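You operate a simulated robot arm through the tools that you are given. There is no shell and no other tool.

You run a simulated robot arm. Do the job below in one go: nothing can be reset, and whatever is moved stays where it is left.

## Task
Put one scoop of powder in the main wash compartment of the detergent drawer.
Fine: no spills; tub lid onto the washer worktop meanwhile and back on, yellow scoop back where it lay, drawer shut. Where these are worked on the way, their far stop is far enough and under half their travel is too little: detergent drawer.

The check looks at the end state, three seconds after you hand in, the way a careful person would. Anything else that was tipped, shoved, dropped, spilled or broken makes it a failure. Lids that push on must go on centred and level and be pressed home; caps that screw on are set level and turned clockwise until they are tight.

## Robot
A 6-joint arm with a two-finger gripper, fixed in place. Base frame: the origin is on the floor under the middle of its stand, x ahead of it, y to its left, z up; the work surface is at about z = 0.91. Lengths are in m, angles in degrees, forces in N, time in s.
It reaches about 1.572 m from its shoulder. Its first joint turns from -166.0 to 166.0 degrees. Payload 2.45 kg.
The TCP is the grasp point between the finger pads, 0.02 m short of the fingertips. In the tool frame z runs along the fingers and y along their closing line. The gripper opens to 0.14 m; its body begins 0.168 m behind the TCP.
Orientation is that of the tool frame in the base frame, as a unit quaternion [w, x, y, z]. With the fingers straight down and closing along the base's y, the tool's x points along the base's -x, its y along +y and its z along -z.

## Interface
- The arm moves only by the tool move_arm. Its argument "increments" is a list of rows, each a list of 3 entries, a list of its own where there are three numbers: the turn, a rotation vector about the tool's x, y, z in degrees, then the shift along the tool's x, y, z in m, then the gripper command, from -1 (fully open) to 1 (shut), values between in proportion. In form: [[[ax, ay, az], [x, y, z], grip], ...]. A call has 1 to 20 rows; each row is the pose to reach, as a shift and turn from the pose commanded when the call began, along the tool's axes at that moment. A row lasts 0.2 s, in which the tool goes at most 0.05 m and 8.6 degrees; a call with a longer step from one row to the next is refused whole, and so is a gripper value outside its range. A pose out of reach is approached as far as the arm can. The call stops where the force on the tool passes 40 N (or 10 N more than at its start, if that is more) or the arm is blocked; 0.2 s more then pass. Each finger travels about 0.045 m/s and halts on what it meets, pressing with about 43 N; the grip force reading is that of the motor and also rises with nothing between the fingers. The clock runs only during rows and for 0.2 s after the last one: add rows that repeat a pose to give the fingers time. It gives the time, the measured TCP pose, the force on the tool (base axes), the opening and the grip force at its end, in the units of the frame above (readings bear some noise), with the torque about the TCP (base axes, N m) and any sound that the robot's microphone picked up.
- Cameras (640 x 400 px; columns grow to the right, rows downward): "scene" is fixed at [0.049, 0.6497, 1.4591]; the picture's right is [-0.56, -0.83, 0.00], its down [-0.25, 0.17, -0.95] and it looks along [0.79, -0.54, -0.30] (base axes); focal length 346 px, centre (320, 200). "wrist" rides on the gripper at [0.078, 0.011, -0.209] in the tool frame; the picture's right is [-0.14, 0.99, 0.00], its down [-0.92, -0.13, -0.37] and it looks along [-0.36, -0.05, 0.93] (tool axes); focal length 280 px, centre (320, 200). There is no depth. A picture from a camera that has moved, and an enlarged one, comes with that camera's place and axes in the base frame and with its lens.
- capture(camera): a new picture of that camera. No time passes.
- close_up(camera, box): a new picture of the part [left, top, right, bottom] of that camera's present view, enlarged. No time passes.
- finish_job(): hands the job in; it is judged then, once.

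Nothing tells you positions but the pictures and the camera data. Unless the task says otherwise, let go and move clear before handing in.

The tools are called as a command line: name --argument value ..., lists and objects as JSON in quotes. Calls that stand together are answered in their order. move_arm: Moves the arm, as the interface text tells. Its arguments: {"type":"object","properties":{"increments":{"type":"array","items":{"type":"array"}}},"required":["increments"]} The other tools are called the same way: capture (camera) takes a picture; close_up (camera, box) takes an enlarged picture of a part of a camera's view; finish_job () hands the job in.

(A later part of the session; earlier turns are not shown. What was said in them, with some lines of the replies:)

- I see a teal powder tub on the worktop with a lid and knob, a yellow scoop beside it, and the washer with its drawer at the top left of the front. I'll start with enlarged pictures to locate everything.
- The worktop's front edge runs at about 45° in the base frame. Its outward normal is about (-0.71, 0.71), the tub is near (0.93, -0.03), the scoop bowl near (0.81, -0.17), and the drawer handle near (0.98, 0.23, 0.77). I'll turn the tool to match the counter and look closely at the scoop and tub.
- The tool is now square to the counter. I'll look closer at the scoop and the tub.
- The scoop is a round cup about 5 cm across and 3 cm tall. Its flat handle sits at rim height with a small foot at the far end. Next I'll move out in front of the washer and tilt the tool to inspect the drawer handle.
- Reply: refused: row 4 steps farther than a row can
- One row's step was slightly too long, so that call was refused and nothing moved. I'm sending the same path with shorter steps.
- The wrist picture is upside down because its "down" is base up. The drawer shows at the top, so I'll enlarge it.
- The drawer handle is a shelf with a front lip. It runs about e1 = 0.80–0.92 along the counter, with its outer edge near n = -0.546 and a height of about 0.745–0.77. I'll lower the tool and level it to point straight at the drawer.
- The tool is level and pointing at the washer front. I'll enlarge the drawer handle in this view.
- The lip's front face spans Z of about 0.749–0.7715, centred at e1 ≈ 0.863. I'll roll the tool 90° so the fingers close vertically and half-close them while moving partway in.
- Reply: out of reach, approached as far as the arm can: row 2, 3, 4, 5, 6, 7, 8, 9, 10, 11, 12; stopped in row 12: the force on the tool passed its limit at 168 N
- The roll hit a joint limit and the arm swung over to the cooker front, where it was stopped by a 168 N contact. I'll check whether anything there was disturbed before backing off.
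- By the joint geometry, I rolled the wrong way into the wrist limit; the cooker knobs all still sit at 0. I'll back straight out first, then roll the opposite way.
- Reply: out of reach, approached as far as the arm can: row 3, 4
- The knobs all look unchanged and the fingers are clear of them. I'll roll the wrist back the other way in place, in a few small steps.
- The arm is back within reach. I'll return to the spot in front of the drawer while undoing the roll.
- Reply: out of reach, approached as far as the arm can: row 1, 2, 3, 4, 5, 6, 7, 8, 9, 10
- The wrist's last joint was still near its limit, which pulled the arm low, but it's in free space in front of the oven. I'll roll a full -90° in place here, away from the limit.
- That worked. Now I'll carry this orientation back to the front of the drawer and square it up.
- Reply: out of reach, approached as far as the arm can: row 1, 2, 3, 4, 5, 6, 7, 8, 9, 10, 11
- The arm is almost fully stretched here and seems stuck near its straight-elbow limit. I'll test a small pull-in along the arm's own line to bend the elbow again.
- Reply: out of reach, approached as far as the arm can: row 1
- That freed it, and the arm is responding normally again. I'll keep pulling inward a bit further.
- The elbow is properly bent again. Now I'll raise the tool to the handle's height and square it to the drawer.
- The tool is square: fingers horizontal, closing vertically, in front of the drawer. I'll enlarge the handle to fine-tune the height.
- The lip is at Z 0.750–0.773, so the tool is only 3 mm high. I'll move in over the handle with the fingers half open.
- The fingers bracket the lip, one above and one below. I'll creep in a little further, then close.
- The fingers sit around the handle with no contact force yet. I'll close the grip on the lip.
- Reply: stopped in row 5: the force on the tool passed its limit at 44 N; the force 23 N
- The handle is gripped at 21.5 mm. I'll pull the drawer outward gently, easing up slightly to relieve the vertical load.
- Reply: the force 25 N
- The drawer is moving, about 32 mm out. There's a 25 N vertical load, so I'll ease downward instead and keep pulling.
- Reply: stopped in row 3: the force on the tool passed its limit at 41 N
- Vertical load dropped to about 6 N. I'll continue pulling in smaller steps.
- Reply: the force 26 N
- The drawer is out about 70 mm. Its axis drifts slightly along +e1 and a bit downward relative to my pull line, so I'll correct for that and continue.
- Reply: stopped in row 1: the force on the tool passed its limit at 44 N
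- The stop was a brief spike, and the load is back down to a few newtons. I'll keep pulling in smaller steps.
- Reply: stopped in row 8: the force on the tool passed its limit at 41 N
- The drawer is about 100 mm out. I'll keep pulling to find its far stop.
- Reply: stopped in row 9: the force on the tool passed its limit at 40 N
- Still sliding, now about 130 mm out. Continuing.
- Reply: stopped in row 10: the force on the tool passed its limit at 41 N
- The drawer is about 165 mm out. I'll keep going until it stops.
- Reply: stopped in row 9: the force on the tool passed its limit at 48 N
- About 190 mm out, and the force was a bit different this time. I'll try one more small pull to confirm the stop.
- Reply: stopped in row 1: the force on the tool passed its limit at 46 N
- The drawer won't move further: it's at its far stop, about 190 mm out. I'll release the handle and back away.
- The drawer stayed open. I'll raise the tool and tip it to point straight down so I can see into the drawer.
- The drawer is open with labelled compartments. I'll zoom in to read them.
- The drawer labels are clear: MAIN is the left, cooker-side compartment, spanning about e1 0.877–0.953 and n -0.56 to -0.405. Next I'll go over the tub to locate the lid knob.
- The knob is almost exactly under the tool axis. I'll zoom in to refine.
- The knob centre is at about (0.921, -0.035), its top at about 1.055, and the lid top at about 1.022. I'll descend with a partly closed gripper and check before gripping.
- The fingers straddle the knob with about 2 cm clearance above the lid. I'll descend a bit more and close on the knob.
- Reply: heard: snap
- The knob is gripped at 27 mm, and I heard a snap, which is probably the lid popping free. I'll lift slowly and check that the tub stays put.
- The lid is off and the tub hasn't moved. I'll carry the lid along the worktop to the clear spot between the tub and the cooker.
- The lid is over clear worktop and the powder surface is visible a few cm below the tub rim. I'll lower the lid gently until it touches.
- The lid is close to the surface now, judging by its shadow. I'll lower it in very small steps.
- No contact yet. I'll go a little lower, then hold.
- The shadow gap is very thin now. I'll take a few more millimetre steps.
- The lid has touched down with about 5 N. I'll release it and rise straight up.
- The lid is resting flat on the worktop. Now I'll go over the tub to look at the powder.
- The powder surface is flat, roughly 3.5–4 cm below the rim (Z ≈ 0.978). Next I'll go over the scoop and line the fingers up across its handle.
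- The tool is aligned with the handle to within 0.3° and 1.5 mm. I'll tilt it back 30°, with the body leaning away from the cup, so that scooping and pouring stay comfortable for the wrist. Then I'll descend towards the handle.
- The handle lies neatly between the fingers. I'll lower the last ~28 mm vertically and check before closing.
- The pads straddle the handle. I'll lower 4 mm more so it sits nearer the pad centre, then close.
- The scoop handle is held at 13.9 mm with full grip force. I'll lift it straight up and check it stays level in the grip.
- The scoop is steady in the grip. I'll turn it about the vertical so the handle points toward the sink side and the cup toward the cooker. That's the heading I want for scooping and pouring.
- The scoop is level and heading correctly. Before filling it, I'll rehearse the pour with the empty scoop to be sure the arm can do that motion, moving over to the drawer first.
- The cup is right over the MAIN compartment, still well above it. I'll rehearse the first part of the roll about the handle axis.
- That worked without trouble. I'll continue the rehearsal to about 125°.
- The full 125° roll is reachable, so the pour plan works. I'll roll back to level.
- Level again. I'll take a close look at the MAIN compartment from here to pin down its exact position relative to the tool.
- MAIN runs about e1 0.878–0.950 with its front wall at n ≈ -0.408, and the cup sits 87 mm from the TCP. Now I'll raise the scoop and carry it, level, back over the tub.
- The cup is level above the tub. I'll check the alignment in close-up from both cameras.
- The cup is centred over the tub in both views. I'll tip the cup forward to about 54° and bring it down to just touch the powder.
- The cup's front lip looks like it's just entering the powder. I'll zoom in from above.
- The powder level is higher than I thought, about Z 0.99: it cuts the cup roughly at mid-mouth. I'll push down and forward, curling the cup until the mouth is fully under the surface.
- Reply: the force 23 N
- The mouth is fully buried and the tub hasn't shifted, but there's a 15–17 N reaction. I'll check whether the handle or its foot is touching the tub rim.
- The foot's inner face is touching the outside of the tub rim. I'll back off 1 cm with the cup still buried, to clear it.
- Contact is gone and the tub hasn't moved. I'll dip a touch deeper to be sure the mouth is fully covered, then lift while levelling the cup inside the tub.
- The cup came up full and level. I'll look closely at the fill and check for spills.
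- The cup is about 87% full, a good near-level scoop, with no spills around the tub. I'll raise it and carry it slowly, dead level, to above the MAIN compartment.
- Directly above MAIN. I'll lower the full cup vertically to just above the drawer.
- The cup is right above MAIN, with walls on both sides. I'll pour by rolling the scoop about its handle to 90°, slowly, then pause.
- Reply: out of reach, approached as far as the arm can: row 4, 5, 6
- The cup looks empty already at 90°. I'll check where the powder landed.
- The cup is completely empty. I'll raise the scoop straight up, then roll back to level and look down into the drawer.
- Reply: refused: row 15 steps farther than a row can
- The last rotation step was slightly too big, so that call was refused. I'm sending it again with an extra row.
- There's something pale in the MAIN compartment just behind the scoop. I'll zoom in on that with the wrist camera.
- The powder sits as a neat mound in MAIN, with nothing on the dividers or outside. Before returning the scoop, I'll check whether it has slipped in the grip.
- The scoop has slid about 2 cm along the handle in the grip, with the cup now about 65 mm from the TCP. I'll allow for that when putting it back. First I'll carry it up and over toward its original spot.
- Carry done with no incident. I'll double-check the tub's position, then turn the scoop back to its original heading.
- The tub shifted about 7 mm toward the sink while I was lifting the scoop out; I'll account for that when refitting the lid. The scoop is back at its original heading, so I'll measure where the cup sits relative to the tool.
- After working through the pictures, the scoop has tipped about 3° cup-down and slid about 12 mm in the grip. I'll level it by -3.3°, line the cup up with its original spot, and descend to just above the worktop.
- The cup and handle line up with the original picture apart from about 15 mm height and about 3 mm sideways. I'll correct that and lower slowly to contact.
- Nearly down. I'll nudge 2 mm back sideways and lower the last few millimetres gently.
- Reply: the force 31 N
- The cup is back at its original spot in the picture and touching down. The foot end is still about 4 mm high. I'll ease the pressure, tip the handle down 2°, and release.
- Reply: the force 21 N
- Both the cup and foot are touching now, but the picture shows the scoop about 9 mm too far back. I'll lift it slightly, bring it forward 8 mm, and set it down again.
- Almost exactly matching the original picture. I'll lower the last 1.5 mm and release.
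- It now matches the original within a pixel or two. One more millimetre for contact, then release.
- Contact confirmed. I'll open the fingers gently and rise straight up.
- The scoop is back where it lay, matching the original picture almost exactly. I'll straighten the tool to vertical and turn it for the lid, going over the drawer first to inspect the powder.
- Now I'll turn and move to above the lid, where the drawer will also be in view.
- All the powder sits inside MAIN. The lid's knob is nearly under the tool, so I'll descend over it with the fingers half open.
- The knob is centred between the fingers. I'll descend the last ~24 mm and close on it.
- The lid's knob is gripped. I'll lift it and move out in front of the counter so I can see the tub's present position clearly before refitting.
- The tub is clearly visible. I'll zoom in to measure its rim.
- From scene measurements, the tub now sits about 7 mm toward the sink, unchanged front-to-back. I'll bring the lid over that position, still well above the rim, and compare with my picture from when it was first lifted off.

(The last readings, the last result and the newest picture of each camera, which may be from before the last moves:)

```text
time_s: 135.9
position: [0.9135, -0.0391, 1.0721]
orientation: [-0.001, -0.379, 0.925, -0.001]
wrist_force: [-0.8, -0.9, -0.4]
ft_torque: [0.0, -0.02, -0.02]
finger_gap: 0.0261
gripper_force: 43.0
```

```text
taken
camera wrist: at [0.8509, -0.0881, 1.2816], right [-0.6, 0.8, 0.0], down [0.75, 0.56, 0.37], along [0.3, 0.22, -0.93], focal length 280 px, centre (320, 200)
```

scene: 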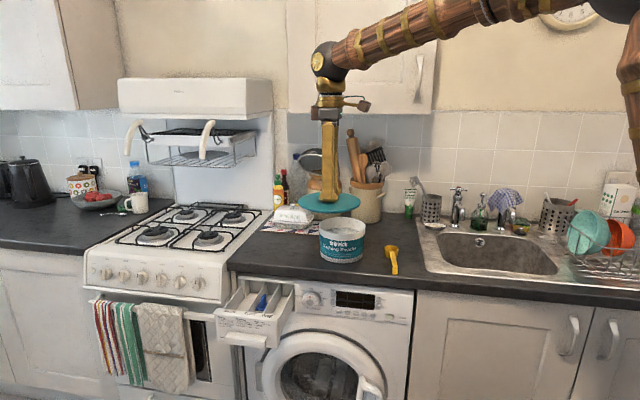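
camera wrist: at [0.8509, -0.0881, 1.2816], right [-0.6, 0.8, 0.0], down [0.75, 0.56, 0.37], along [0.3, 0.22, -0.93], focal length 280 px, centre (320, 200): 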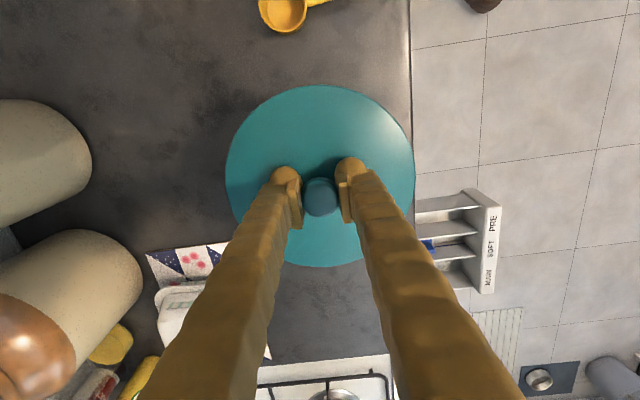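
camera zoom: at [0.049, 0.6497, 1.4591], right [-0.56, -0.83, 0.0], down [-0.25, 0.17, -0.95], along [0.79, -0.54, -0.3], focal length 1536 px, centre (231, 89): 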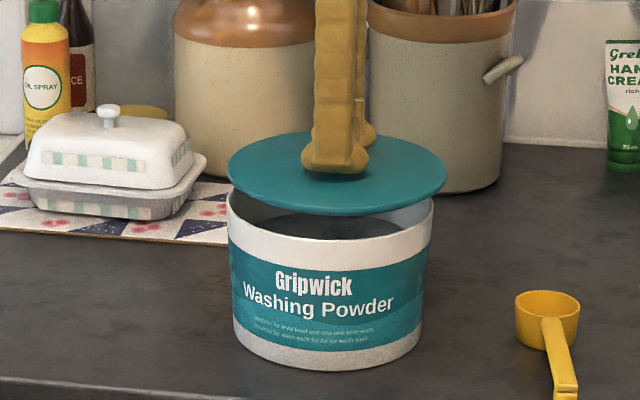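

The lid looks about 4 mm too far toward the sink. I'll take tighter views to measure both directions accurately.

close_up --camera "scene" --box '[310, 205, 374, 245]'

close_up --camera "scene" --box '[310, 230, 374, 270]'

```text
10.00 times, centred on (342, 225) of scene
camera zoom: at [0.049, 0.6497, 1.4591], right [-0.56, -0.83, 0.0], down [-0.25, 0.17, -0.95], along [0.79, -0.54, -0.3], focal length 3457 px, centre (100, -50)
```

zoom: 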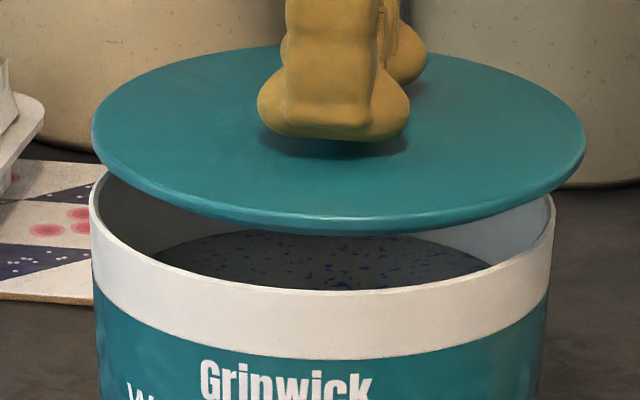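

```text
10.00 times, centred on (342, 250) of scene
camera zoom: at [0.049, 0.6497, 1.4591], right [-0.56, -0.83, 0.0], down [-0.25, 0.17, -0.95], along [0.79, -0.54, -0.3], focal length 3457 px, centre (100, -300)
```

zoom: 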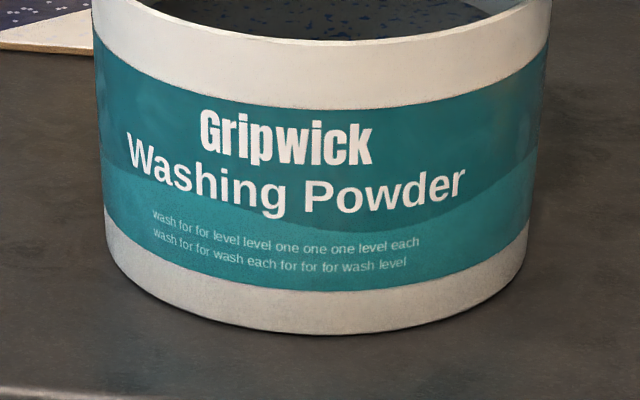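

The lid needs to move about 5 mm toward the cooker and about 2.5 mm back. I'll apply that and check again.

move_arm --increments '[[[0, 0, 0], [-0.0026, -0.0012, 0], 1], [[0, 0, 0], [-0.0052, -0.0025, 0], 1], [[0, 0, 0], [-0.0052, -0.0025, 0], 1]]'

close_up --camera "scene" --box '[310, 205, 374, 245]'

```text
time_s: 136.8
position: [0.9214, -0.0376, 1.0728]
orientation: [-0.001, -0.378, 0.926, -0.001]
wrist_force: [-0.2, 0.6, -0.4]
ft_torque: [-0.02, 0.0, -0.01]
finger_gap: 0.0265
gripper_force: 43.3
```

```text
10.00 times, centred on (342, 225) of scene
camera zoom: at [0.049, 0.6497, 1.4591], right [-0.56, -0.83, 0.0], down [-0.25, 0.17, -0.95], along [0.79, -0.54, -0.3], focal length 3457 px, centre (100, -50)
```

zoom: 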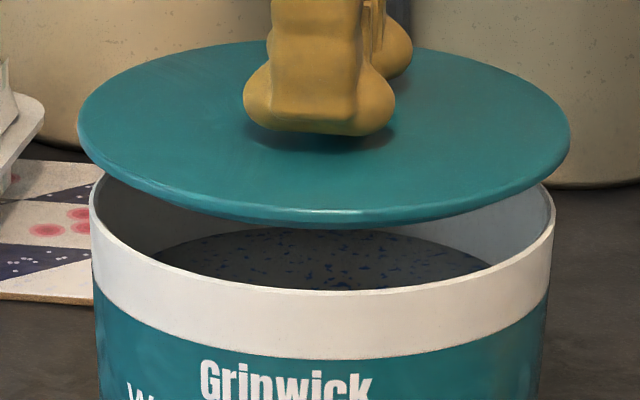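

The sideways alignment is now within 0.5 mm. For front-to-back I'll split the difference between estimates (+1.5 mm) and lower gently, watching the contact height.

move_arm --increments '[[[0, 0, 0], [0, 0.0015, 0.004], 1], [[0, 0, 0], [0, 0.0015, 0.008], 1], [[0, 0, 0], [0, 0.0015, 0.012], 1], [[0, 0, 0], [0, 0.0015, 0.015], 1], [[0, 0, 0], [0, 0.0015, 0.015], 1]]'

close_up --camera "scene" --box '[310, 205, 374, 245]'

```text
time_s: 137.9
position: [0.9209, -0.0363, 1.0574]
orientation: [-0.001, -0.379, 0.926, -0.001]
wrist_force: [-0.5, -0.1, -0.9]
ft_torque: [-0.03, -0.03, 0.01]
finger_gap: 0.0263
gripper_force: 42.8
```

```text
10.00 times, centred on (342, 225) of scene
camera zoom: at [0.049, 0.6497, 1.4591], right [-0.56, -0.83, 0.0], down [-0.25, 0.17, -0.95], along [0.79, -0.54, -0.3], focal length 3457 px, centre (100, -50)
```

zoom: 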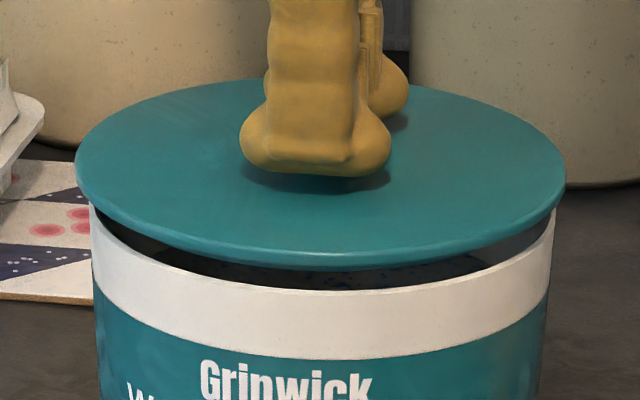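

Still clear of the rim with about 9 mm to go. I'll descend in 2 mm steps and watch for the first contact.

move_arm --increments '[[[0, 0, 0], [0, 0, 0.001], 1], [[0, 0, 0], [0, 0, 0.002], 1], [[0, 0, 0], [0, 0, 0.003], 1], [[0, 0, 0], [0, 0, 0.004], 1], [[0, 0, 0], [0, 0, 0.004], 1]]'

close_up --camera "scene" --box '[310, 205, 374, 245]'

```text
time_s: 139.2
position: [0.9214, -0.0378, 1.0555]
orientation: [-0.001, -0.379, 0.926, -0.001]
wrist_force: [-0.6, 0.6, -0.6]
ft_torque: [0.0, -0.01, -0.04]
finger_gap: 0.0261
gripper_force: 42.9
```

```text
10.00 times, centred on (342, 225) of scene
camera zoom: at [0.049, 0.6497, 1.4591], right [-0.56, -0.83, 0.0], down [-0.25, 0.17, -0.95], along [0.79, -0.54, -0.3], focal length 3457 px, centre (100, -50)
```

zoom: 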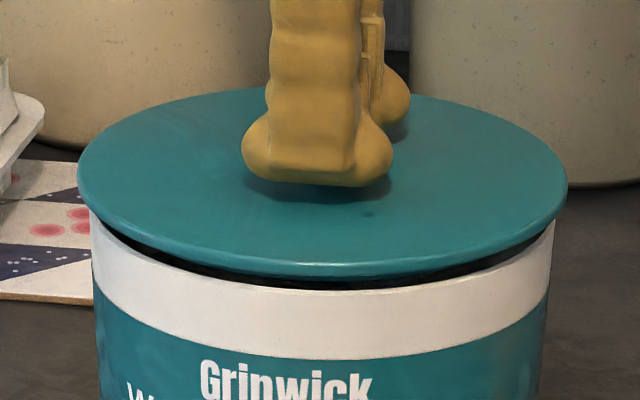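

The gap is closing evenly and there's no contact yet. A few more millimetres.

move_arm --increments '[[[0, 0, 0], [0, 0, 0.001], 1], [[0, 0, 0], [0, 0, 0.002], 1], [[0, 0, 0], [0, 0, 0.003], 1], [[0, 0, 0], [0, 0, 0.003], 1]]'

close_up --camera "scene" --box '[310, 205, 374, 245]'

```text
time_s: 140.2
position: [0.9201, -0.0367, 1.0519]
orientation: [-0.001, -0.378, 0.926, -0.002]
wrist_force: [0.8, 0.4, -1.1]
ft_torque: [-0.04, -0.02, -0.06]
finger_gap: 0.0264
gripper_force: 42.6
```

```text
10.00 times, centred on (342, 225) of scene
camera zoom: at [0.049, 0.6497, 1.4591], right [-0.56, -0.83, 0.0], down [-0.25, 0.17, -0.95], along [0.79, -0.54, -0.3], focal length 3457 px, centre (100, -50)
```

zoom: 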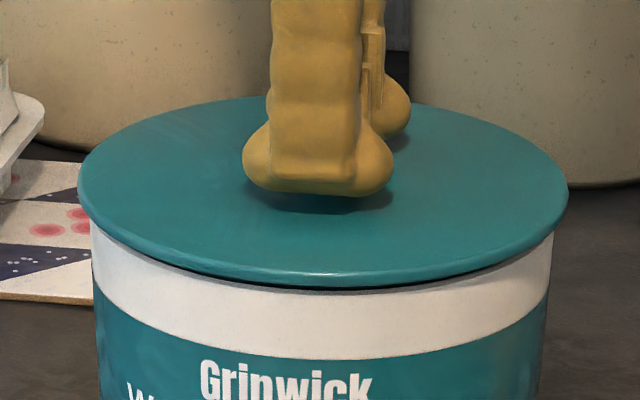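

A hairline gap remains, so I'll keep pressing down in small steps and listen for the snap.

move_arm --increments '[[[0, 0, 0], [0, 0, 0.001], 1], [[0, 0, 0], [0, 0, 0.002], 1], [[0, 0, 0], [0, 0, 0.003], 1], [[0, 0, 0], [0, 0, 0.003], 1]]'

close_up --camera "scene" --box '[310, 205, 374, 245]'

```text
time_s: 141.2
position: [0.9202, -0.038, 1.048]
orientation: [-0.001, -0.379, 0.926, -0.001]
wrist_force: [-0.9, 0.4, -0.4]
ft_torque: [-0.01, -0.02, 0.03]
finger_gap: 0.0259
gripper_force: 43.0
```

```text
10.00 times, centred on (342, 225) of scene
camera zoom: at [0.049, 0.6497, 1.4591], right [-0.56, -0.83, 0.0], down [-0.25, 0.17, -0.95], along [0.79, -0.54, -0.3], focal length 3457 px, centre (100, -50)
```

zoom: 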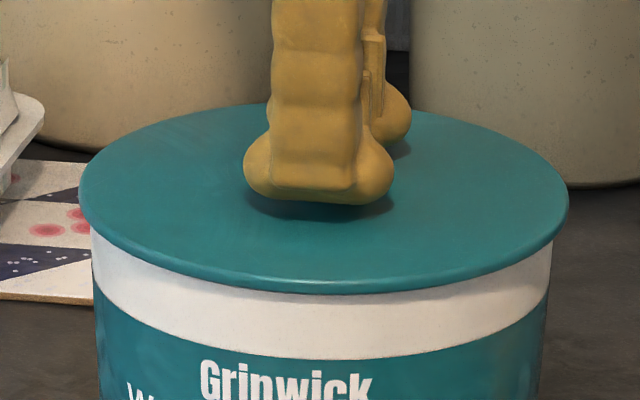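

Nearly flush, still no resistance. I'll continue pressing.

move_arm --increments '[[[0, 0, 0], [0, 0, 0.001], 1], [[0, 0, 0], [0, 0, 0.002], 1], [[0, 0, 0], [0, 0, 0.003], 1], [[0, 0, 0], [0, 0, 0.003], 1]]'

close_up --camera "scene" --box '[310, 205, 374, 245]'

```text
time_s: 142.2
position: [0.9186, -0.0376, 1.0474]
orientation: [0.0, -0.379, 0.926, -0.001]
wrist_force: [1.0, -1.9, 13.7]
ft_torque: [-0.02, -0.05, 0.09]
finger_gap: 0.0261
gripper_force: 42.9
```

```text
10.00 times, centred on (342, 225) of scene
camera zoom: at [0.049, 0.6497, 1.4591], right [-0.56, -0.83, 0.0], down [-0.25, 0.17, -0.95], along [0.79, -0.54, -0.3], focal length 3457 px, centre (100, -50)
```

zoom: 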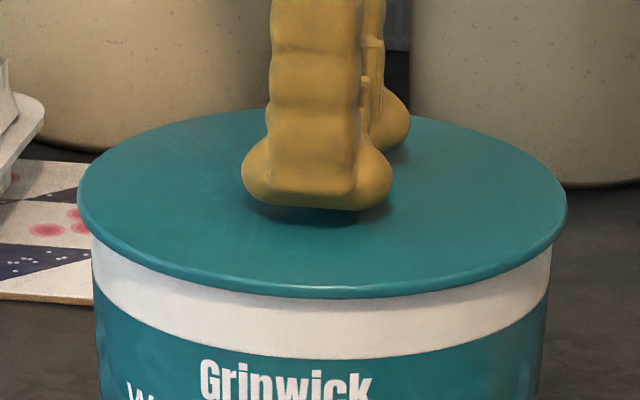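

The lid has met the rim squarely (14 N, almost no torque). I'll press harder for the snap.

move_arm --increments '[[[0, 0, 0], [0, 0, 0.0007], 1], [[0, 0, 0], [0, 0, 0.0014], 1], [[0, 0, 0], [0, 0, 0.0021], 1], [[0, 0, 0], [0, 0, 0.0028], 1], [[0, 0, 0], [0, 0, 0.0035], 1], [[0, 0, 0], [0, 0, 0.0035], 1]]'

close_up --camera "scene" --box '[310, 205, 374, 245]'

```text
time_s: 142.9
position: [0.9197, -0.0365, 1.0465]
orientation: [0.002, -0.379, 0.925, -0.002]
wrist_force: [-0.8, 0.8, 5.0]
ft_torque: [-0.03, 0.01, 0.05]
finger_gap: 0.0264
gripper_force: 43.5
stopped in row 3: the force on the tool passed its limit at 42 N (the readings are from after the stop); the commanded pose is now the measured one
```

```text
10.00 times, centred on (342, 225) of scene
camera zoom: at [0.049, 0.6497, 1.4591], right [-0.56, -0.83, 0.0], down [-0.25, 0.17, -0.95], along [0.79, -0.54, -0.3], focal length 3457 px, centre (100, -50)
```

zoom: 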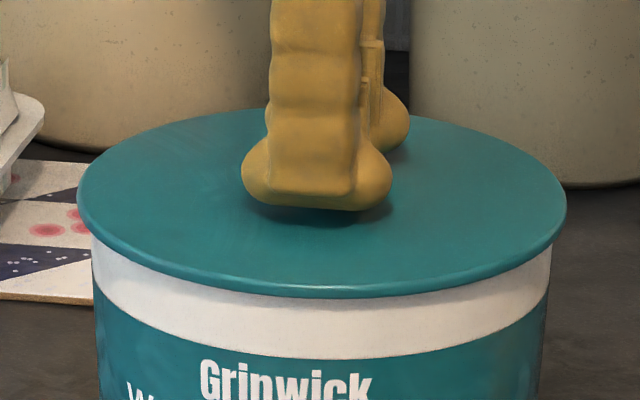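

No snap at 42 N. The lid looks seated and level but may not be pressed home. I'll let go, close the fingers, and press straight down on top of the knob instead.

move_arm --increments '[[[0, 0, 0], [0, 0, 0], 0.7], [[0, 0, 0], [0, 0, 0], 0.4], [[0, 0, 0], [0, 0, 0], 0.1], [[0, 0, 0], [0, 0, 0], 0.0], [[0, 0, 0], [0, 0, -0.02], 0.0], [[0, 0, 0], [0, 0, -0.05], 0.0], [[0, 0, 0], [0, 0, -0.07], 0.3], [[0, 0, 0], [0, 0, -0.07], 0.6], [[0, 0, 0], [0, 0, -0.07], 1], [[0, 0, 0], [0, 0, -0.07], 1], [[0, 0, 0], [0, 0, -0.07], 1]]'

close_up --camera "scene" --box '[310, 205, 374, 245]'

capture --camera "wrist"

```text
time_s: 145.3
position: [0.9202, -0.0354, 1.1159]
orientation: [0.0, -0.379, 0.925, -0.001]
wrist_force: [-0.3, -0.6, 0.3]
ft_torque: [-0.03, 0.0, -0.01]
finger_gap: 0.0002
gripper_force: 26.4
heard: snap
```

```text
10.00 times, centred on (342, 225) of scene
camera zoom: at [0.049, 0.6497, 1.4591], right [-0.56, -0.83, 0.0], down [-0.25, 0.17, -0.95], along [0.79, -0.54, -0.3], focal length 3457 px, centre (100, -50)
```

zoom: 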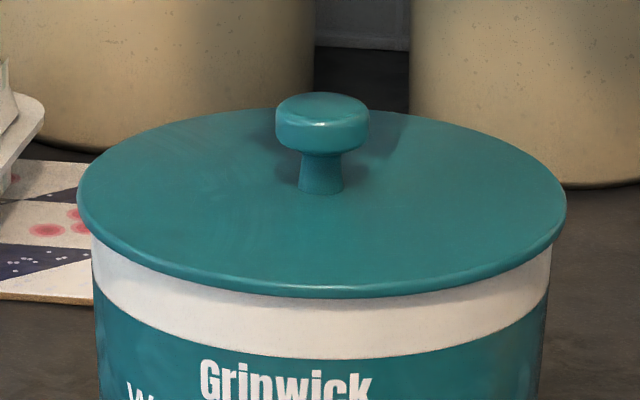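

```text
taken
camera wrist: at [0.8556, -0.0847, 1.3257], right [-0.6, 0.8, 0.0], down [0.75, 0.56, 0.37], along [0.3, 0.22, -0.93], focal length 280 px, centre (320, 200)
```

wrist: 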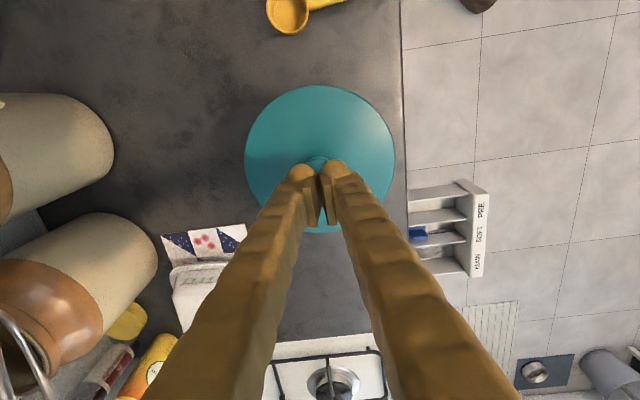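

I heard a snap on release, and the lid looks level and flush all round. To be sure it's pressed home, I'll press the knob with closed fingers.

move_arm --increments '[[[0, 0, 0], [0, 0, 0.015], 1], [[0, 0, 0], [0, 0, 0.028], 1], [[0, 0, 0], [0, 0, 0.036], 1], [[0, 0, 0], [0, 0, 0.04], 1], [[0, 0, 0], [0, 0, 0.043], 1], [[0, 0, 0], [0, 0, 0.045], 1], [[0, 0, 0], [0, 0, 0.047], 1], [[0, 0, 0], [0, 0, 0.049], 1], [[0, 0, 0], [0, 0, 0.051], 1]]'

close_up --camera "scene" --box '[310, 205, 374, 245]'

```text
time_s: 147.0
position: [0.9217, -0.0364, 1.0738]
orientation: [0.003, -0.379, 0.926, -0.002]
wrist_force: [-4.7, 1.8, 9.0]
ft_torque: [0.05, 0.1, 0.0]
finger_gap: 0.0059
gripper_force: 29.2
stopped in row 8: the force on the tool passed its limit at 44 N (the readings are from after the stop); the commanded pose is now the measured one
```

```text
10.00 times, centred on (342, 225) of scene
camera zoom: at [0.049, 0.6497, 1.4591], right [-0.56, -0.83, 0.0], down [-0.25, 0.17, -0.95], along [0.79, -0.54, -0.3], focal length 3457 px, centre (100, -50)
```

zoom: 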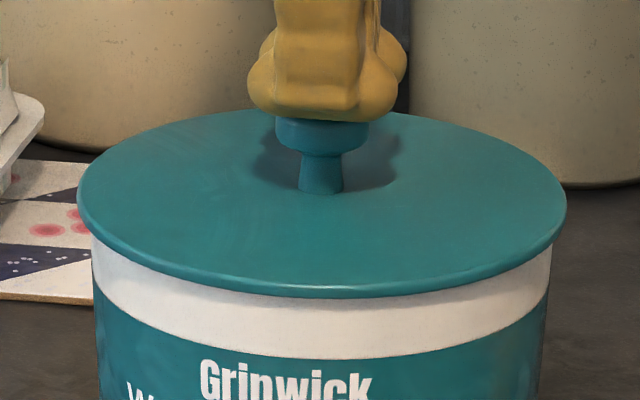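

The lid holds firm at 44 N with no further movement, so it's home. Now I'll rise and go back out in front of the drawer to close it.

move_arm --increments '[[[0, 0, 0], [0, 0, -0.03], 1], [[0, 0, 0], [0, 0, -0.07], 1], [[0, 0, 0], [-0.0215, 0.0406, -0.085], 1], [[0, 0, 0], [-0.043, 0.0812, -0.09], 1], [[0, 0, 0], [-0.0645, 0.1219, -0.09], 1], [[0, 0, 0], [-0.086, 0.1625, -0.09], 1], [[0, 0, 0], [-0.1077, 0.2032, -0.09], 1], [[0, 0, 0], [-0.1293, 0.2438, -0.09], 1], [[0, 0, 0], [-0.1508, 0.2845, -0.09], 1], [[0, 0, 0], [-0.1724, 0.3251, -0.09], 1], [[0, 0, 0], [-0.1939, 0.3657, -0.09], 1], [[0, 0, 0], [-0.2155, 0.4064, -0.09], 1], [[0, 0, 0], [-0.237, 0.447, -0.09], 1], [[0, 0, 0], [-0.237, 0.447, -0.09], 1]]'

capture --camera "wrist"

capture --camera "scene"

```text
time_s: 150.0
position: [0.7768, 0.4479, 1.1614]
orientation: [0.002, -0.378, 0.926, -0.002]
wrist_force: [0.1, 0.0, 0.2]
ft_torque: [0.03, 0.01, -0.01]
finger_gap: 0.0
gripper_force: 29.0
```

```text
taken
camera wrist: at [0.7112, 0.4009, 1.3697], right [-0.6, 0.8, -0.01], down [0.74, 0.56, 0.37], along [0.3, 0.22, -0.93], focal length 280 px, centre (320, 200)
```

wrist: 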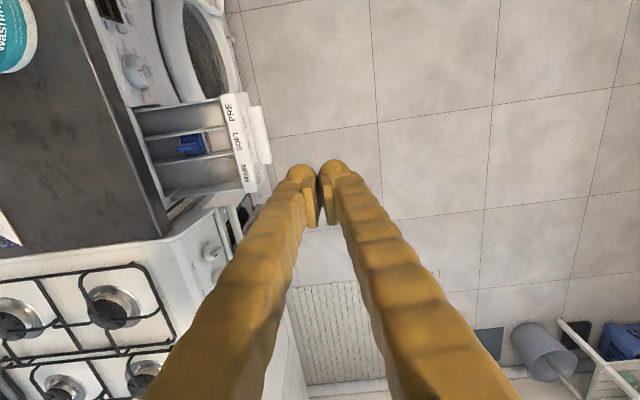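

```text
taken
```

scene: 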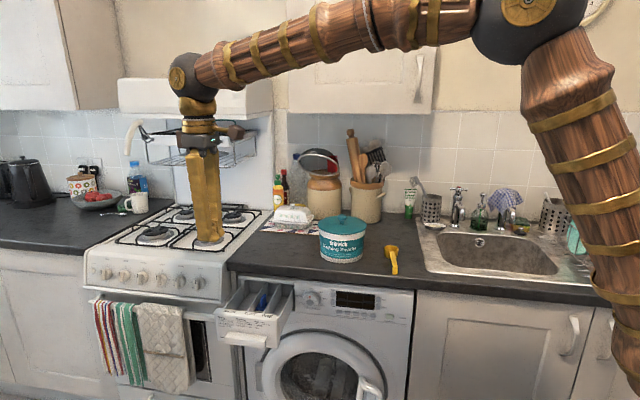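

From this viewpoint I can verify the powder in MAIN once more before shutting the drawer.

close_up --camera "wrist" --box '[110, 80, 290, 220]'

close_up --camera "scene" --box '[205, 265, 315, 350]'

```text
2.86 times, centred on (200, 150) of wrist
camera zoom: at [0.7112, 0.4009, 1.3697], right [-0.6, 0.8, -0.01], down [0.74, 0.56, 0.37], along [0.3, 0.22, -0.93], focal length 801 px, centre (663, 343)
```

zoom: 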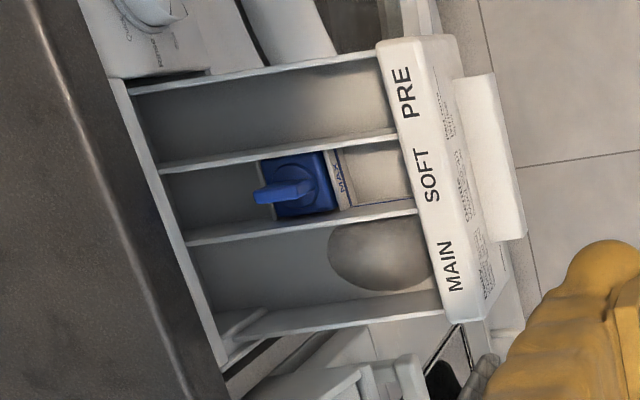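

```text
4.71 times, centred on (260, 308) of scene
camera zoom: at [0.049, 0.6497, 1.4591], right [-0.56, -0.83, 0.0], down [-0.25, 0.17, -0.95], along [0.79, -0.54, -0.3], focal length 1627 px, centre (602, -306)
```

zoom: 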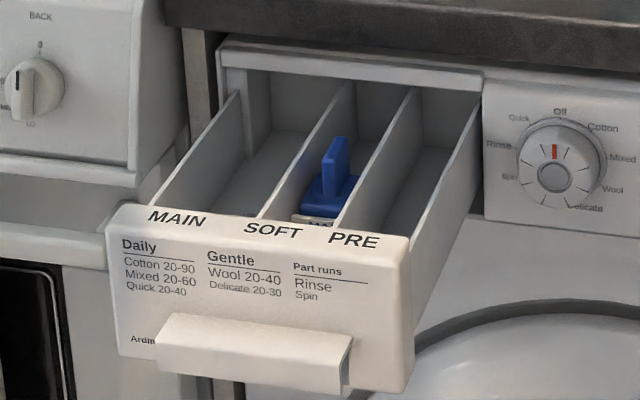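

The powder mound is entirely in MAIN. Now I'll lower the tool and level it to point at the drawer front.

move_arm --increments '[[[8, 0, 0], [0, 0, 0.02], 1], [[16, 0, 0], [0, 0, 0.05], 1], [[24, 0, 0], [0, 0, 0.085], 1], [[32, 0, 0], [0, 0, 0.12], 1], [[40, 0, 0], [0, 0, 0.155], 1], [[48, 0, 0], [0, 0, 0.19], 1], [[56, 0, 0], [0, 0, 0.225], 1], [[64, 0, 0], [0, 0, 0.26], 1], [[72, 0, 0], [0, 0, 0.295], 1], [[80, 0, 0], [0, 0, 0.325], 1], [[86, 0, 0], [0, 0, 0.345], 1], [[90, 0, 0], [0, 0, 0.356], 1], [[90, 0, 0], [0, 0, 0.356], 1]]'

capture --camera "wrist"

capture --camera "scene"

```text
time_s: 152.8
position: [0.7785, 0.4467, 0.8029]
orientation: [-0.27, 0.266, -0.653, 0.656]
wrist_force: [0.3, -0.2, 0.2]
ft_torque: [-0.05, 0.01, 0.01]
finger_gap: 0.0
gripper_force: 29.7
```

```text
taken
camera wrist: at [0.5752, 0.5391, 0.7904], right [0.11, 0.09, -0.99], down [0.4, 0.91, 0.13], along [0.91, -0.41, 0.06], focal length 280 px, centre (320, 200)
```

wrist: 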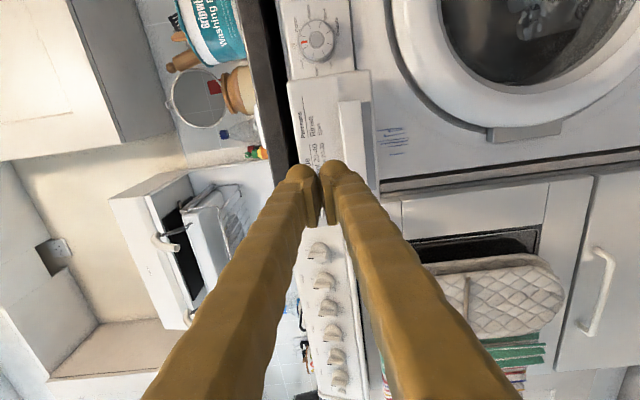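

```text
taken
```

scene: 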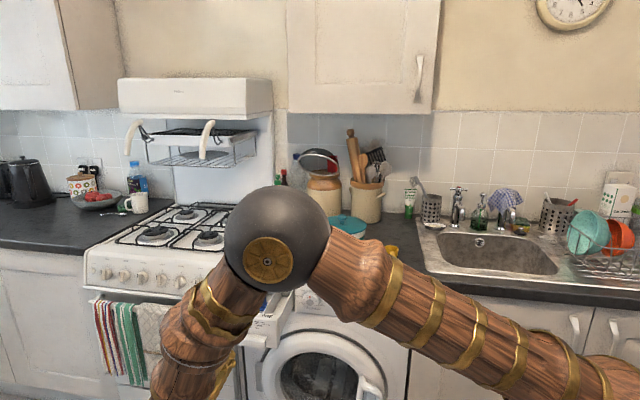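

I'll approach the drawer's front panel above the handle with closed fingers and start pushing gently.

move_arm --increments '[[[0, 0, 0], [0, -0.003, 0.03], 1], [[0, 0, 0], [0, -0.005, 0.06], 1], [[0, 0, 0], [0, -0.005, 0.09], 1], [[0, 0, 0], [0, -0.005, 0.11], 1], [[0, 0, 0], [0, -0.005, 0.12], 1], [[0, 0, 0], [0, -0.005, 0.125], 1], [[0, 0, 0], [0, -0.005, 0.13], 1], [[0, 0, 0], [0, -0.005, 0.135], 1], [[0, 0, 0], [0, -0.005, 0.14], 1]]'

capture --camera "wrist"

```text
time_s: 154.8
position: [0.8753, 0.3483, 0.8106]
orientation: [-0.27, 0.266, -0.653, 0.656]
wrist_force: [-0.3, -0.6, 0.8]
ft_torque: [-0.01, 0.0, 0.0]
finger_gap: 0.0
gripper_force: 29.3
```

```text
taken
camera wrist: at [0.6732, 0.4397, 0.7975], right [0.1, 0.09, -0.99], down [0.4, 0.91, 0.13], along [0.91, -0.41, 0.06], focal length 280 px, centre (320, 200)
```

wrist: 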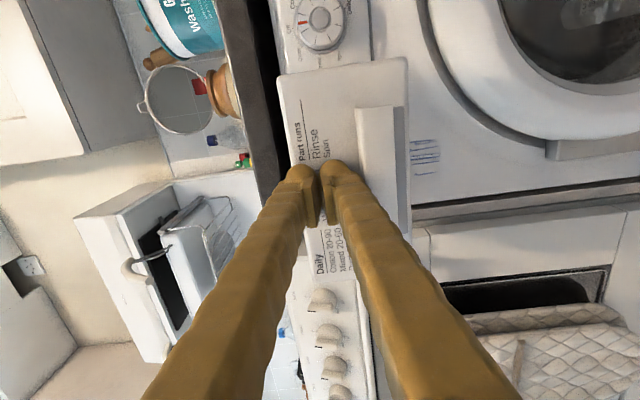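

No contact yet; the tips are over the blank panel area. I'll continue forward and push the drawer in.

move_arm --increments '[[[0, 0, 0], [0, 0, 0.005], 1], [[0, 0, 0], [0, 0, 0.01], 1], [[0, 0, 0], [0, 0, 0.015], 1], [[0, 0, 0], [0, 0, 0.02], 1], [[0, 0, 0], [0, 0, 0.025], 1], [[0, 0, 0], [0, 0, 0.03], 1], [[0, 0, 0], [0, 0, 0.035], 1], [[0, 0, 0], [0, 0, 0.04], 1], [[0, 0, 0], [0, 0, 0.045], 1], [[0, 0, 0], [0, 0, 0.05], 1]]'

capture --camera "wrist"

```text
time_s: 157.0
position: [0.9111, 0.3117, 0.8093]
orientation: [-0.27, 0.267, -0.652, 0.656]
wrist_force: [0.0, 0.5, -0.7]
ft_torque: [0.0, 0.01, -0.02]
finger_gap: 0.0
gripper_force: 29.2
```

```text
taken
camera wrist: at [0.7091, 0.4036, 0.7979], right [0.1, 0.09, -0.99], down [0.4, 0.91, 0.13], along [0.91, -0.41, 0.06], focal length 280 px, centre (320, 200)
```

wrist: 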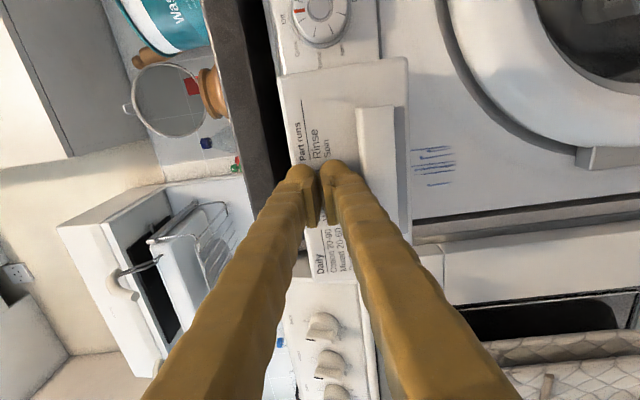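

The drawer is sliding in easily with almost no force. I'll keep pushing.

move_arm --increments '[[[0, 0, 0], [0, 0, 0.008], 1], [[0, 0, 0], [0, 0, 0.016], 1], [[0, 0, 0], [0, 0, 0.024], 1], [[0, 0, 0], [0, 0, 0.032], 1], [[0, 0, 0], [0, 0, 0.04], 1], [[0, 0, 0], [0, 0, 0.048], 1], [[0, 0, 0], [0, 0, 0.056], 1], [[0, 0, 0], [0, 0, 0.064], 1], [[0, 0, 0], [0, 0, 0.072], 1], [[0, 0, 0], [0, 0, 0.08], 1], [[0, 0, 0], [0, 0, 0.088], 1], [[0, 0, 0], [0, 0, 0.096], 1]]'

capture --camera "wrist"

capture --camera "scene"

```text
time_s: 159.6
position: [0.979, 0.2424, 0.8101]
orientation: [-0.27, 0.266, -0.653, 0.656]
wrist_force: [-0.4, -0.2, 0.2]
ft_torque: [0.0, 0.01, 0.0]
finger_gap: 0.0001
gripper_force: 29.0
```

```text
taken
camera wrist: at [0.7762, 0.3353, 0.7991], right [0.1, 0.09, -0.99], down [0.4, 0.91, 0.13], along [0.91, -0.41, 0.06], focal length 280 px, centre (320, 200)
```

wrist: 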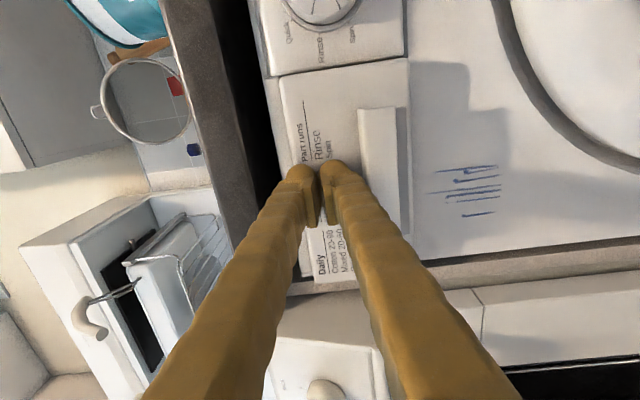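

```text
taken
```

scene: 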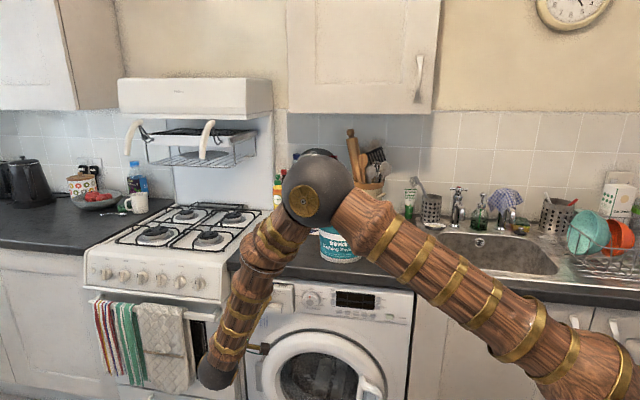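

About 3 cm to go. I'll push the rest in small steps until it stops.

move_arm --increments '[[[0, 0, 0], [0, 0, 0.004], 1], [[0, 0, 0], [0, 0, 0.008], 1], [[0, 0, 0], [0, 0, 0.012], 1], [[0, 0, 0], [0, 0, 0.016], 1], [[0, 0, 0], [0, 0, 0.02], 1], [[0, 0, 0], [0, 0, 0.024], 1], [[0, 0, 0], [0, 0, 0.028], 1], [[0, 0, 0], [0, 0, 0.032], 1], [[0, 0, 0], [0, 0, 0.036], 1], [[0, 0, 0], [0, 0, 0.04], 1]]'

capture --camera "wrist"

```text
time_s: 161.2
position: [0.9954, 0.2255, 0.8122]
orientation: [-0.271, 0.268, -0.652, 0.656]
wrist_force: [-6.7, 5.0, 1.7]
ft_torque: [-0.01, 0.09, 0.02]
finger_gap: 0.006
gripper_force: 29.1
stopped in row 8: the force on the tool passed its limit at 53 N (the readings are from after the stop); the commanded pose is now the measured one
```

```text
taken
camera wrist: at [0.7931, 0.3179, 0.7997], right [0.1, 0.09, -0.99], down [0.39, 0.91, 0.13], along [0.91, -0.4, 0.06], focal length 280 px, centre (320, 200)
```

wrist: 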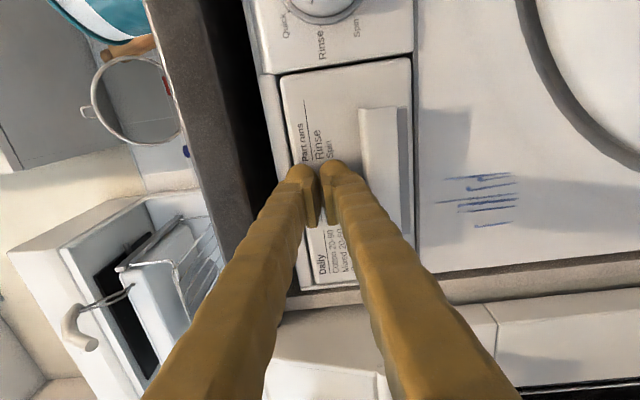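

A firm 53 N stop means the drawer has reached its closed position. I'll back straight off and check it sits flush.

move_arm --increments '[[[0, 0, 0], [0, 0, -0.02], 1], [[0, 0, 0], [0, 0, -0.06], 1], [[0, 0, 0], [0, 0, -0.1], 1], [[0, 0, 0], [0, 0, -0.14], 1], [[0, 0, 0], [0, 0, -0.18], 0.6], [[0, 0, 0], [0, 0, -0.22], 0.2], [[0, 0, 0], [0, 0, -0.26], 0], [[0, 0, 0], [0, 0, -0.3], 0], [[0, 0, 0], [0, 0, -0.31], 0]]'

capture --camera "wrist"

close_up --camera "wrist" --box '[260, 50, 400, 220]'

```text
time_s: 163.2
position: [0.7782, 0.448, 0.8082]
orientation: [-0.27, 0.268, -0.653, 0.655]
wrist_force: [0.3, -0.2, -0.3]
ft_torque: [0.0, -0.05, -0.01]
finger_gap: 0.0701
gripper_force: 0.0
```

```text
taken
camera wrist: at [0.5737, 0.5394, 0.7968], right [0.1, 0.09, -0.99], down [0.4, 0.91, 0.13], along [0.91, -0.41, 0.06], focal length 280 px, centre (320, 200)
```

wrist: 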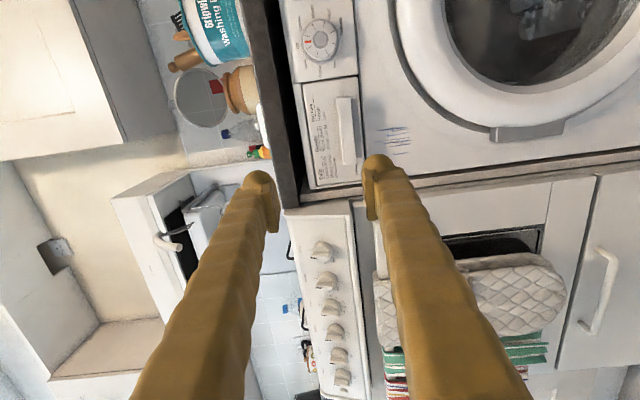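

```text
2.35 times, centred on (330, 135) of wrist
camera zoom: at [0.5737, 0.5394, 0.7968], right [0.1, 0.09, -0.99], down [0.4, 0.91, 0.13], along [0.91, -0.41, 0.06], focal length 660 px, centre (296, 353)
```

zoom: 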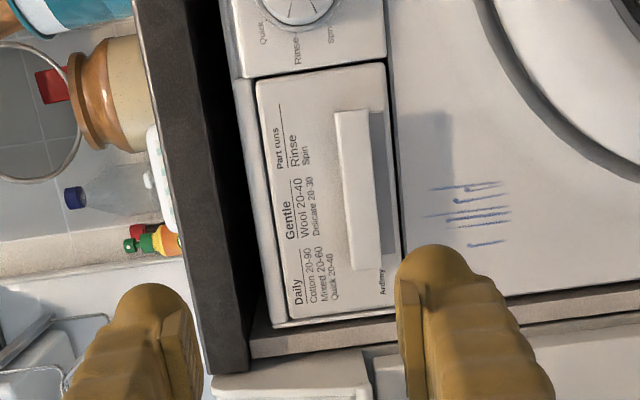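

The drawer looks shut and flush. I'll raise the arm clear and check the whole scene.

move_arm --increments '[[[-4, 0, 0], [0, -0.04, 0], 0], [[-12, 0, 0], [0, -0.08, 0], 0], [[-20, 0, 0], [0, -0.12, 0], 0], [[-28, 0, 0], [0, -0.16, 0], 0], [[-36, 0, 0], [0, -0.2, 0], 0], [[-44, 0, 0], [0, -0.24, 0], 0], [[-52, 0, 0], [0, -0.28, 0], 0], [[-60, 0, 0], [0, -0.32, 0], 0], [[-68, 0, 0], [0, -0.35, 0], 0], [[-76, 0, 0], [0, -0.38, 0], 0], [[-84, 0, 0], [0, -0.4, 0], 0], [[-90, 0, 0], [0, -0.42, 0], 0], [[-90, 0, 0], [0, -0.42, 0], 0]]'

capture --camera "scene"

close_up --camera "scene" --box '[220, 190, 430, 321]'

close_up --camera "scene" --box '[230, 265, 350, 340]'

capture --camera "wrist"

```text
time_s: 166.1
position: [0.7751, 0.4478, 1.2293]
orientation: [0.002, -0.38, 0.925, -0.002]
wrist_force: [0.2, 0.9, 0.2]
ft_torque: [0.02, 0.0, 0.01]
finger_gap: 0.0701
gripper_force: 0.1
```

```text
taken
```

scene: 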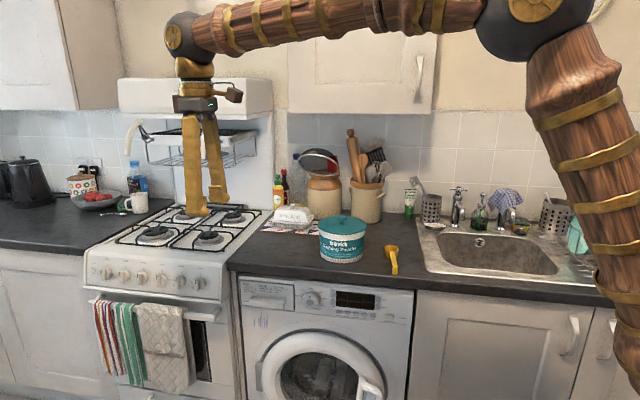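

```text
3.05 times, centred on (325, 256) of scene
camera zoom: at [0.049, 0.6497, 1.4591], right [-0.56, -0.83, 0.0], down [-0.25, 0.17, -0.95], along [0.79, -0.54, -0.3], focal length 1054 px, centre (305, 31)
```

zoom: 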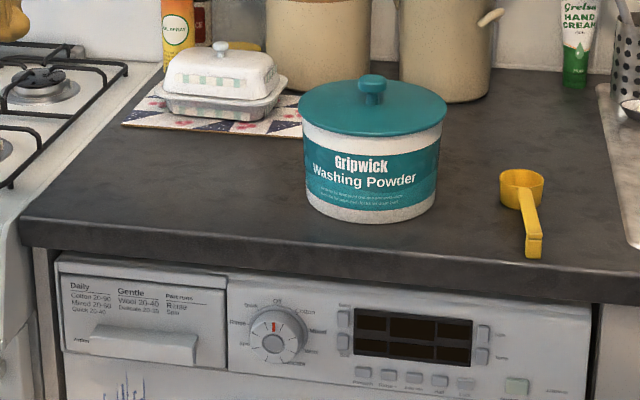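

```text
5.33 times, centred on (290, 302) of scene
camera zoom: at [0.049, 0.6497, 1.4591], right [-0.56, -0.83, 0.0], down [-0.25, 0.17, -0.95], along [0.79, -0.54, -0.3], focal length 1844 px, centre (480, -347)
```

zoom: 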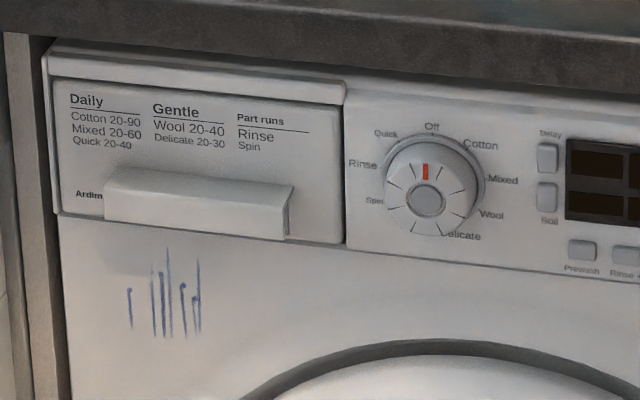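

```text
taken
camera wrist: at [0.7101, 0.3992, 1.439], right [-0.6, 0.8, -0.01], down [0.74, 0.56, 0.37], along [0.3, 0.22, -0.93], focal length 280 px, centre (320, 200)
```

wrist: 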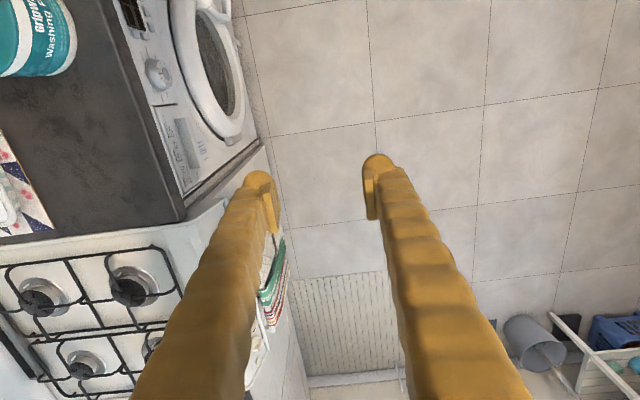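

The drawer front matches the starting picture exactly, and the lid, tub and scoop look right. I'll do one last check for spills and at the cooker front before handing in.

close_up --camera "scene" --box '[290, 195, 430, 285]'

close_up --camera "scene" --box '[70, 230, 250, 342]'

close_up --camera "scene" --box '[310, 205, 374, 270]'

close_up --camera "wrist" --box '[60, 40, 330, 240]'

```text
4.44 times, centred on (360, 240) of scene
camera zoom: at [0.049, 0.6497, 1.4591], right [-0.56, -0.83, 0.0], down [-0.25, 0.17, -0.95], along [0.79, -0.54, -0.3], focal length 1536 px, centre (142, 22)
```

zoom: 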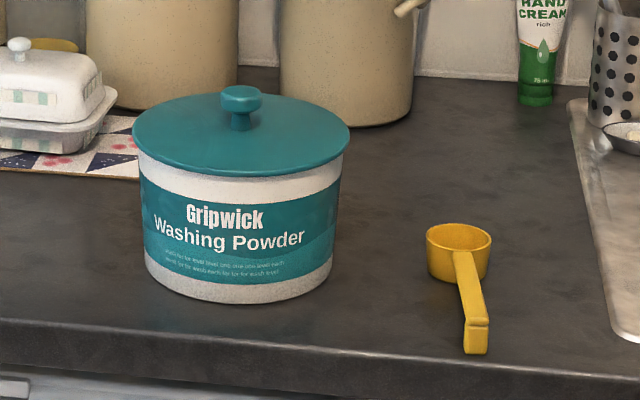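

```text
3.56 times, centred on (160, 286) of scene
camera zoom: at [0.049, 0.6497, 1.4591], right [-0.56, -0.83, 0.0], down [-0.25, 0.17, -0.95], along [0.79, -0.54, -0.3], focal length 1229 px, centre (889, -106)
```

zoom: 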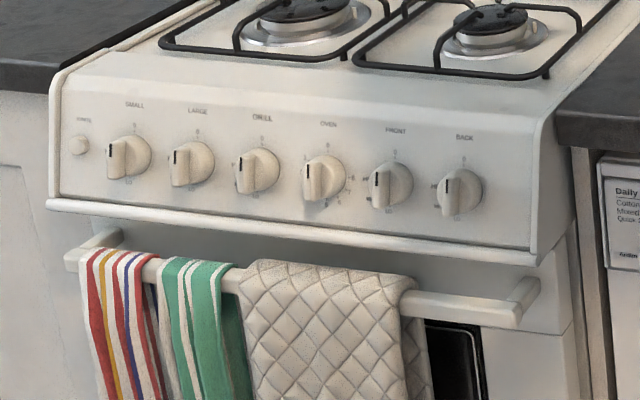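

```text
6.15 times, centred on (342, 238) of scene
camera zoom: at [0.049, 0.6497, 1.4591], right [-0.56, -0.83, 0.0], down [-0.25, 0.17, -0.95], along [0.79, -0.54, -0.3], focal length 2127 px, centre (185, -31)
```

zoom: 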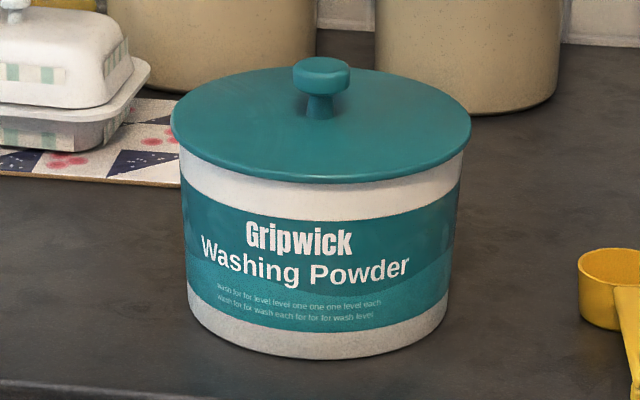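

```text
2.00 times, centred on (195, 140) of wrist
camera zoom: at [0.7101, 0.3992, 1.439], right [-0.6, 0.8, -0.01], down [0.74, 0.56, 0.37], along [0.3, 0.22, -0.93], focal length 561 px, centre (570, 320)
```

zoom: 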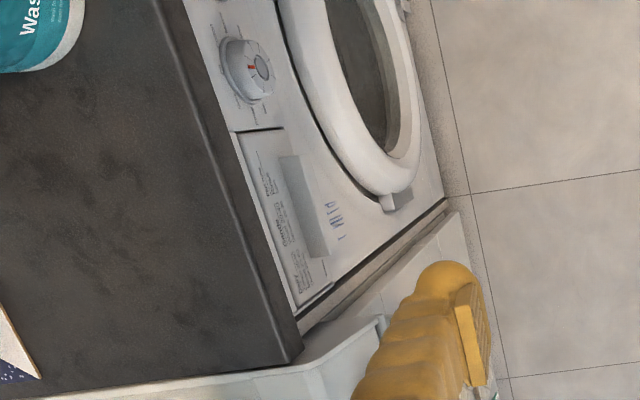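

Everything checks out: the powder is in the MAIN compartment and the drawer is shut flush. The lid is level and pressed home, the scoop is back in its spot, and there's no spilled powder on the worktop or floor. The arm is clear and the gripper is empty, so I'm handing the job in.

finish_job

```text
The job is handed in.
```

I put one scoop of powder in the MAIN compartment of the detergent drawer and handed the job in. I don't have the check's result.

- **Powder:** the cup was about 87% full, so slightly under a level scoop. It all landed in MAIN, and I saw no spills on the worktop, in the drawer or on the floor.
- **Drawer:** I opened it to its far stop (about 190 mm). I then pushed it shut until it stopped firmly, and its front matches the starting picture.
- **Lid:** it sat on the washer worktop meanwhile. It is back on, centred and level; I heard it snap, and it didn't move when pressed at 44 N.
- **Scoop:** it is back where it lay, matching the starting picture to within a pixel or two.

Two things went wrong on the way:

- **Cooker:** early on I turned the wrist into its limit and the arm swung into the cooker front with a 168 N contact. The six knobs still look aligned with one another and nothing looks moved, but I had no close-up from before to compare.
- **Tub:** it shifted about 7 mm toward the sink while I was lifting the scoop out. I left it there.
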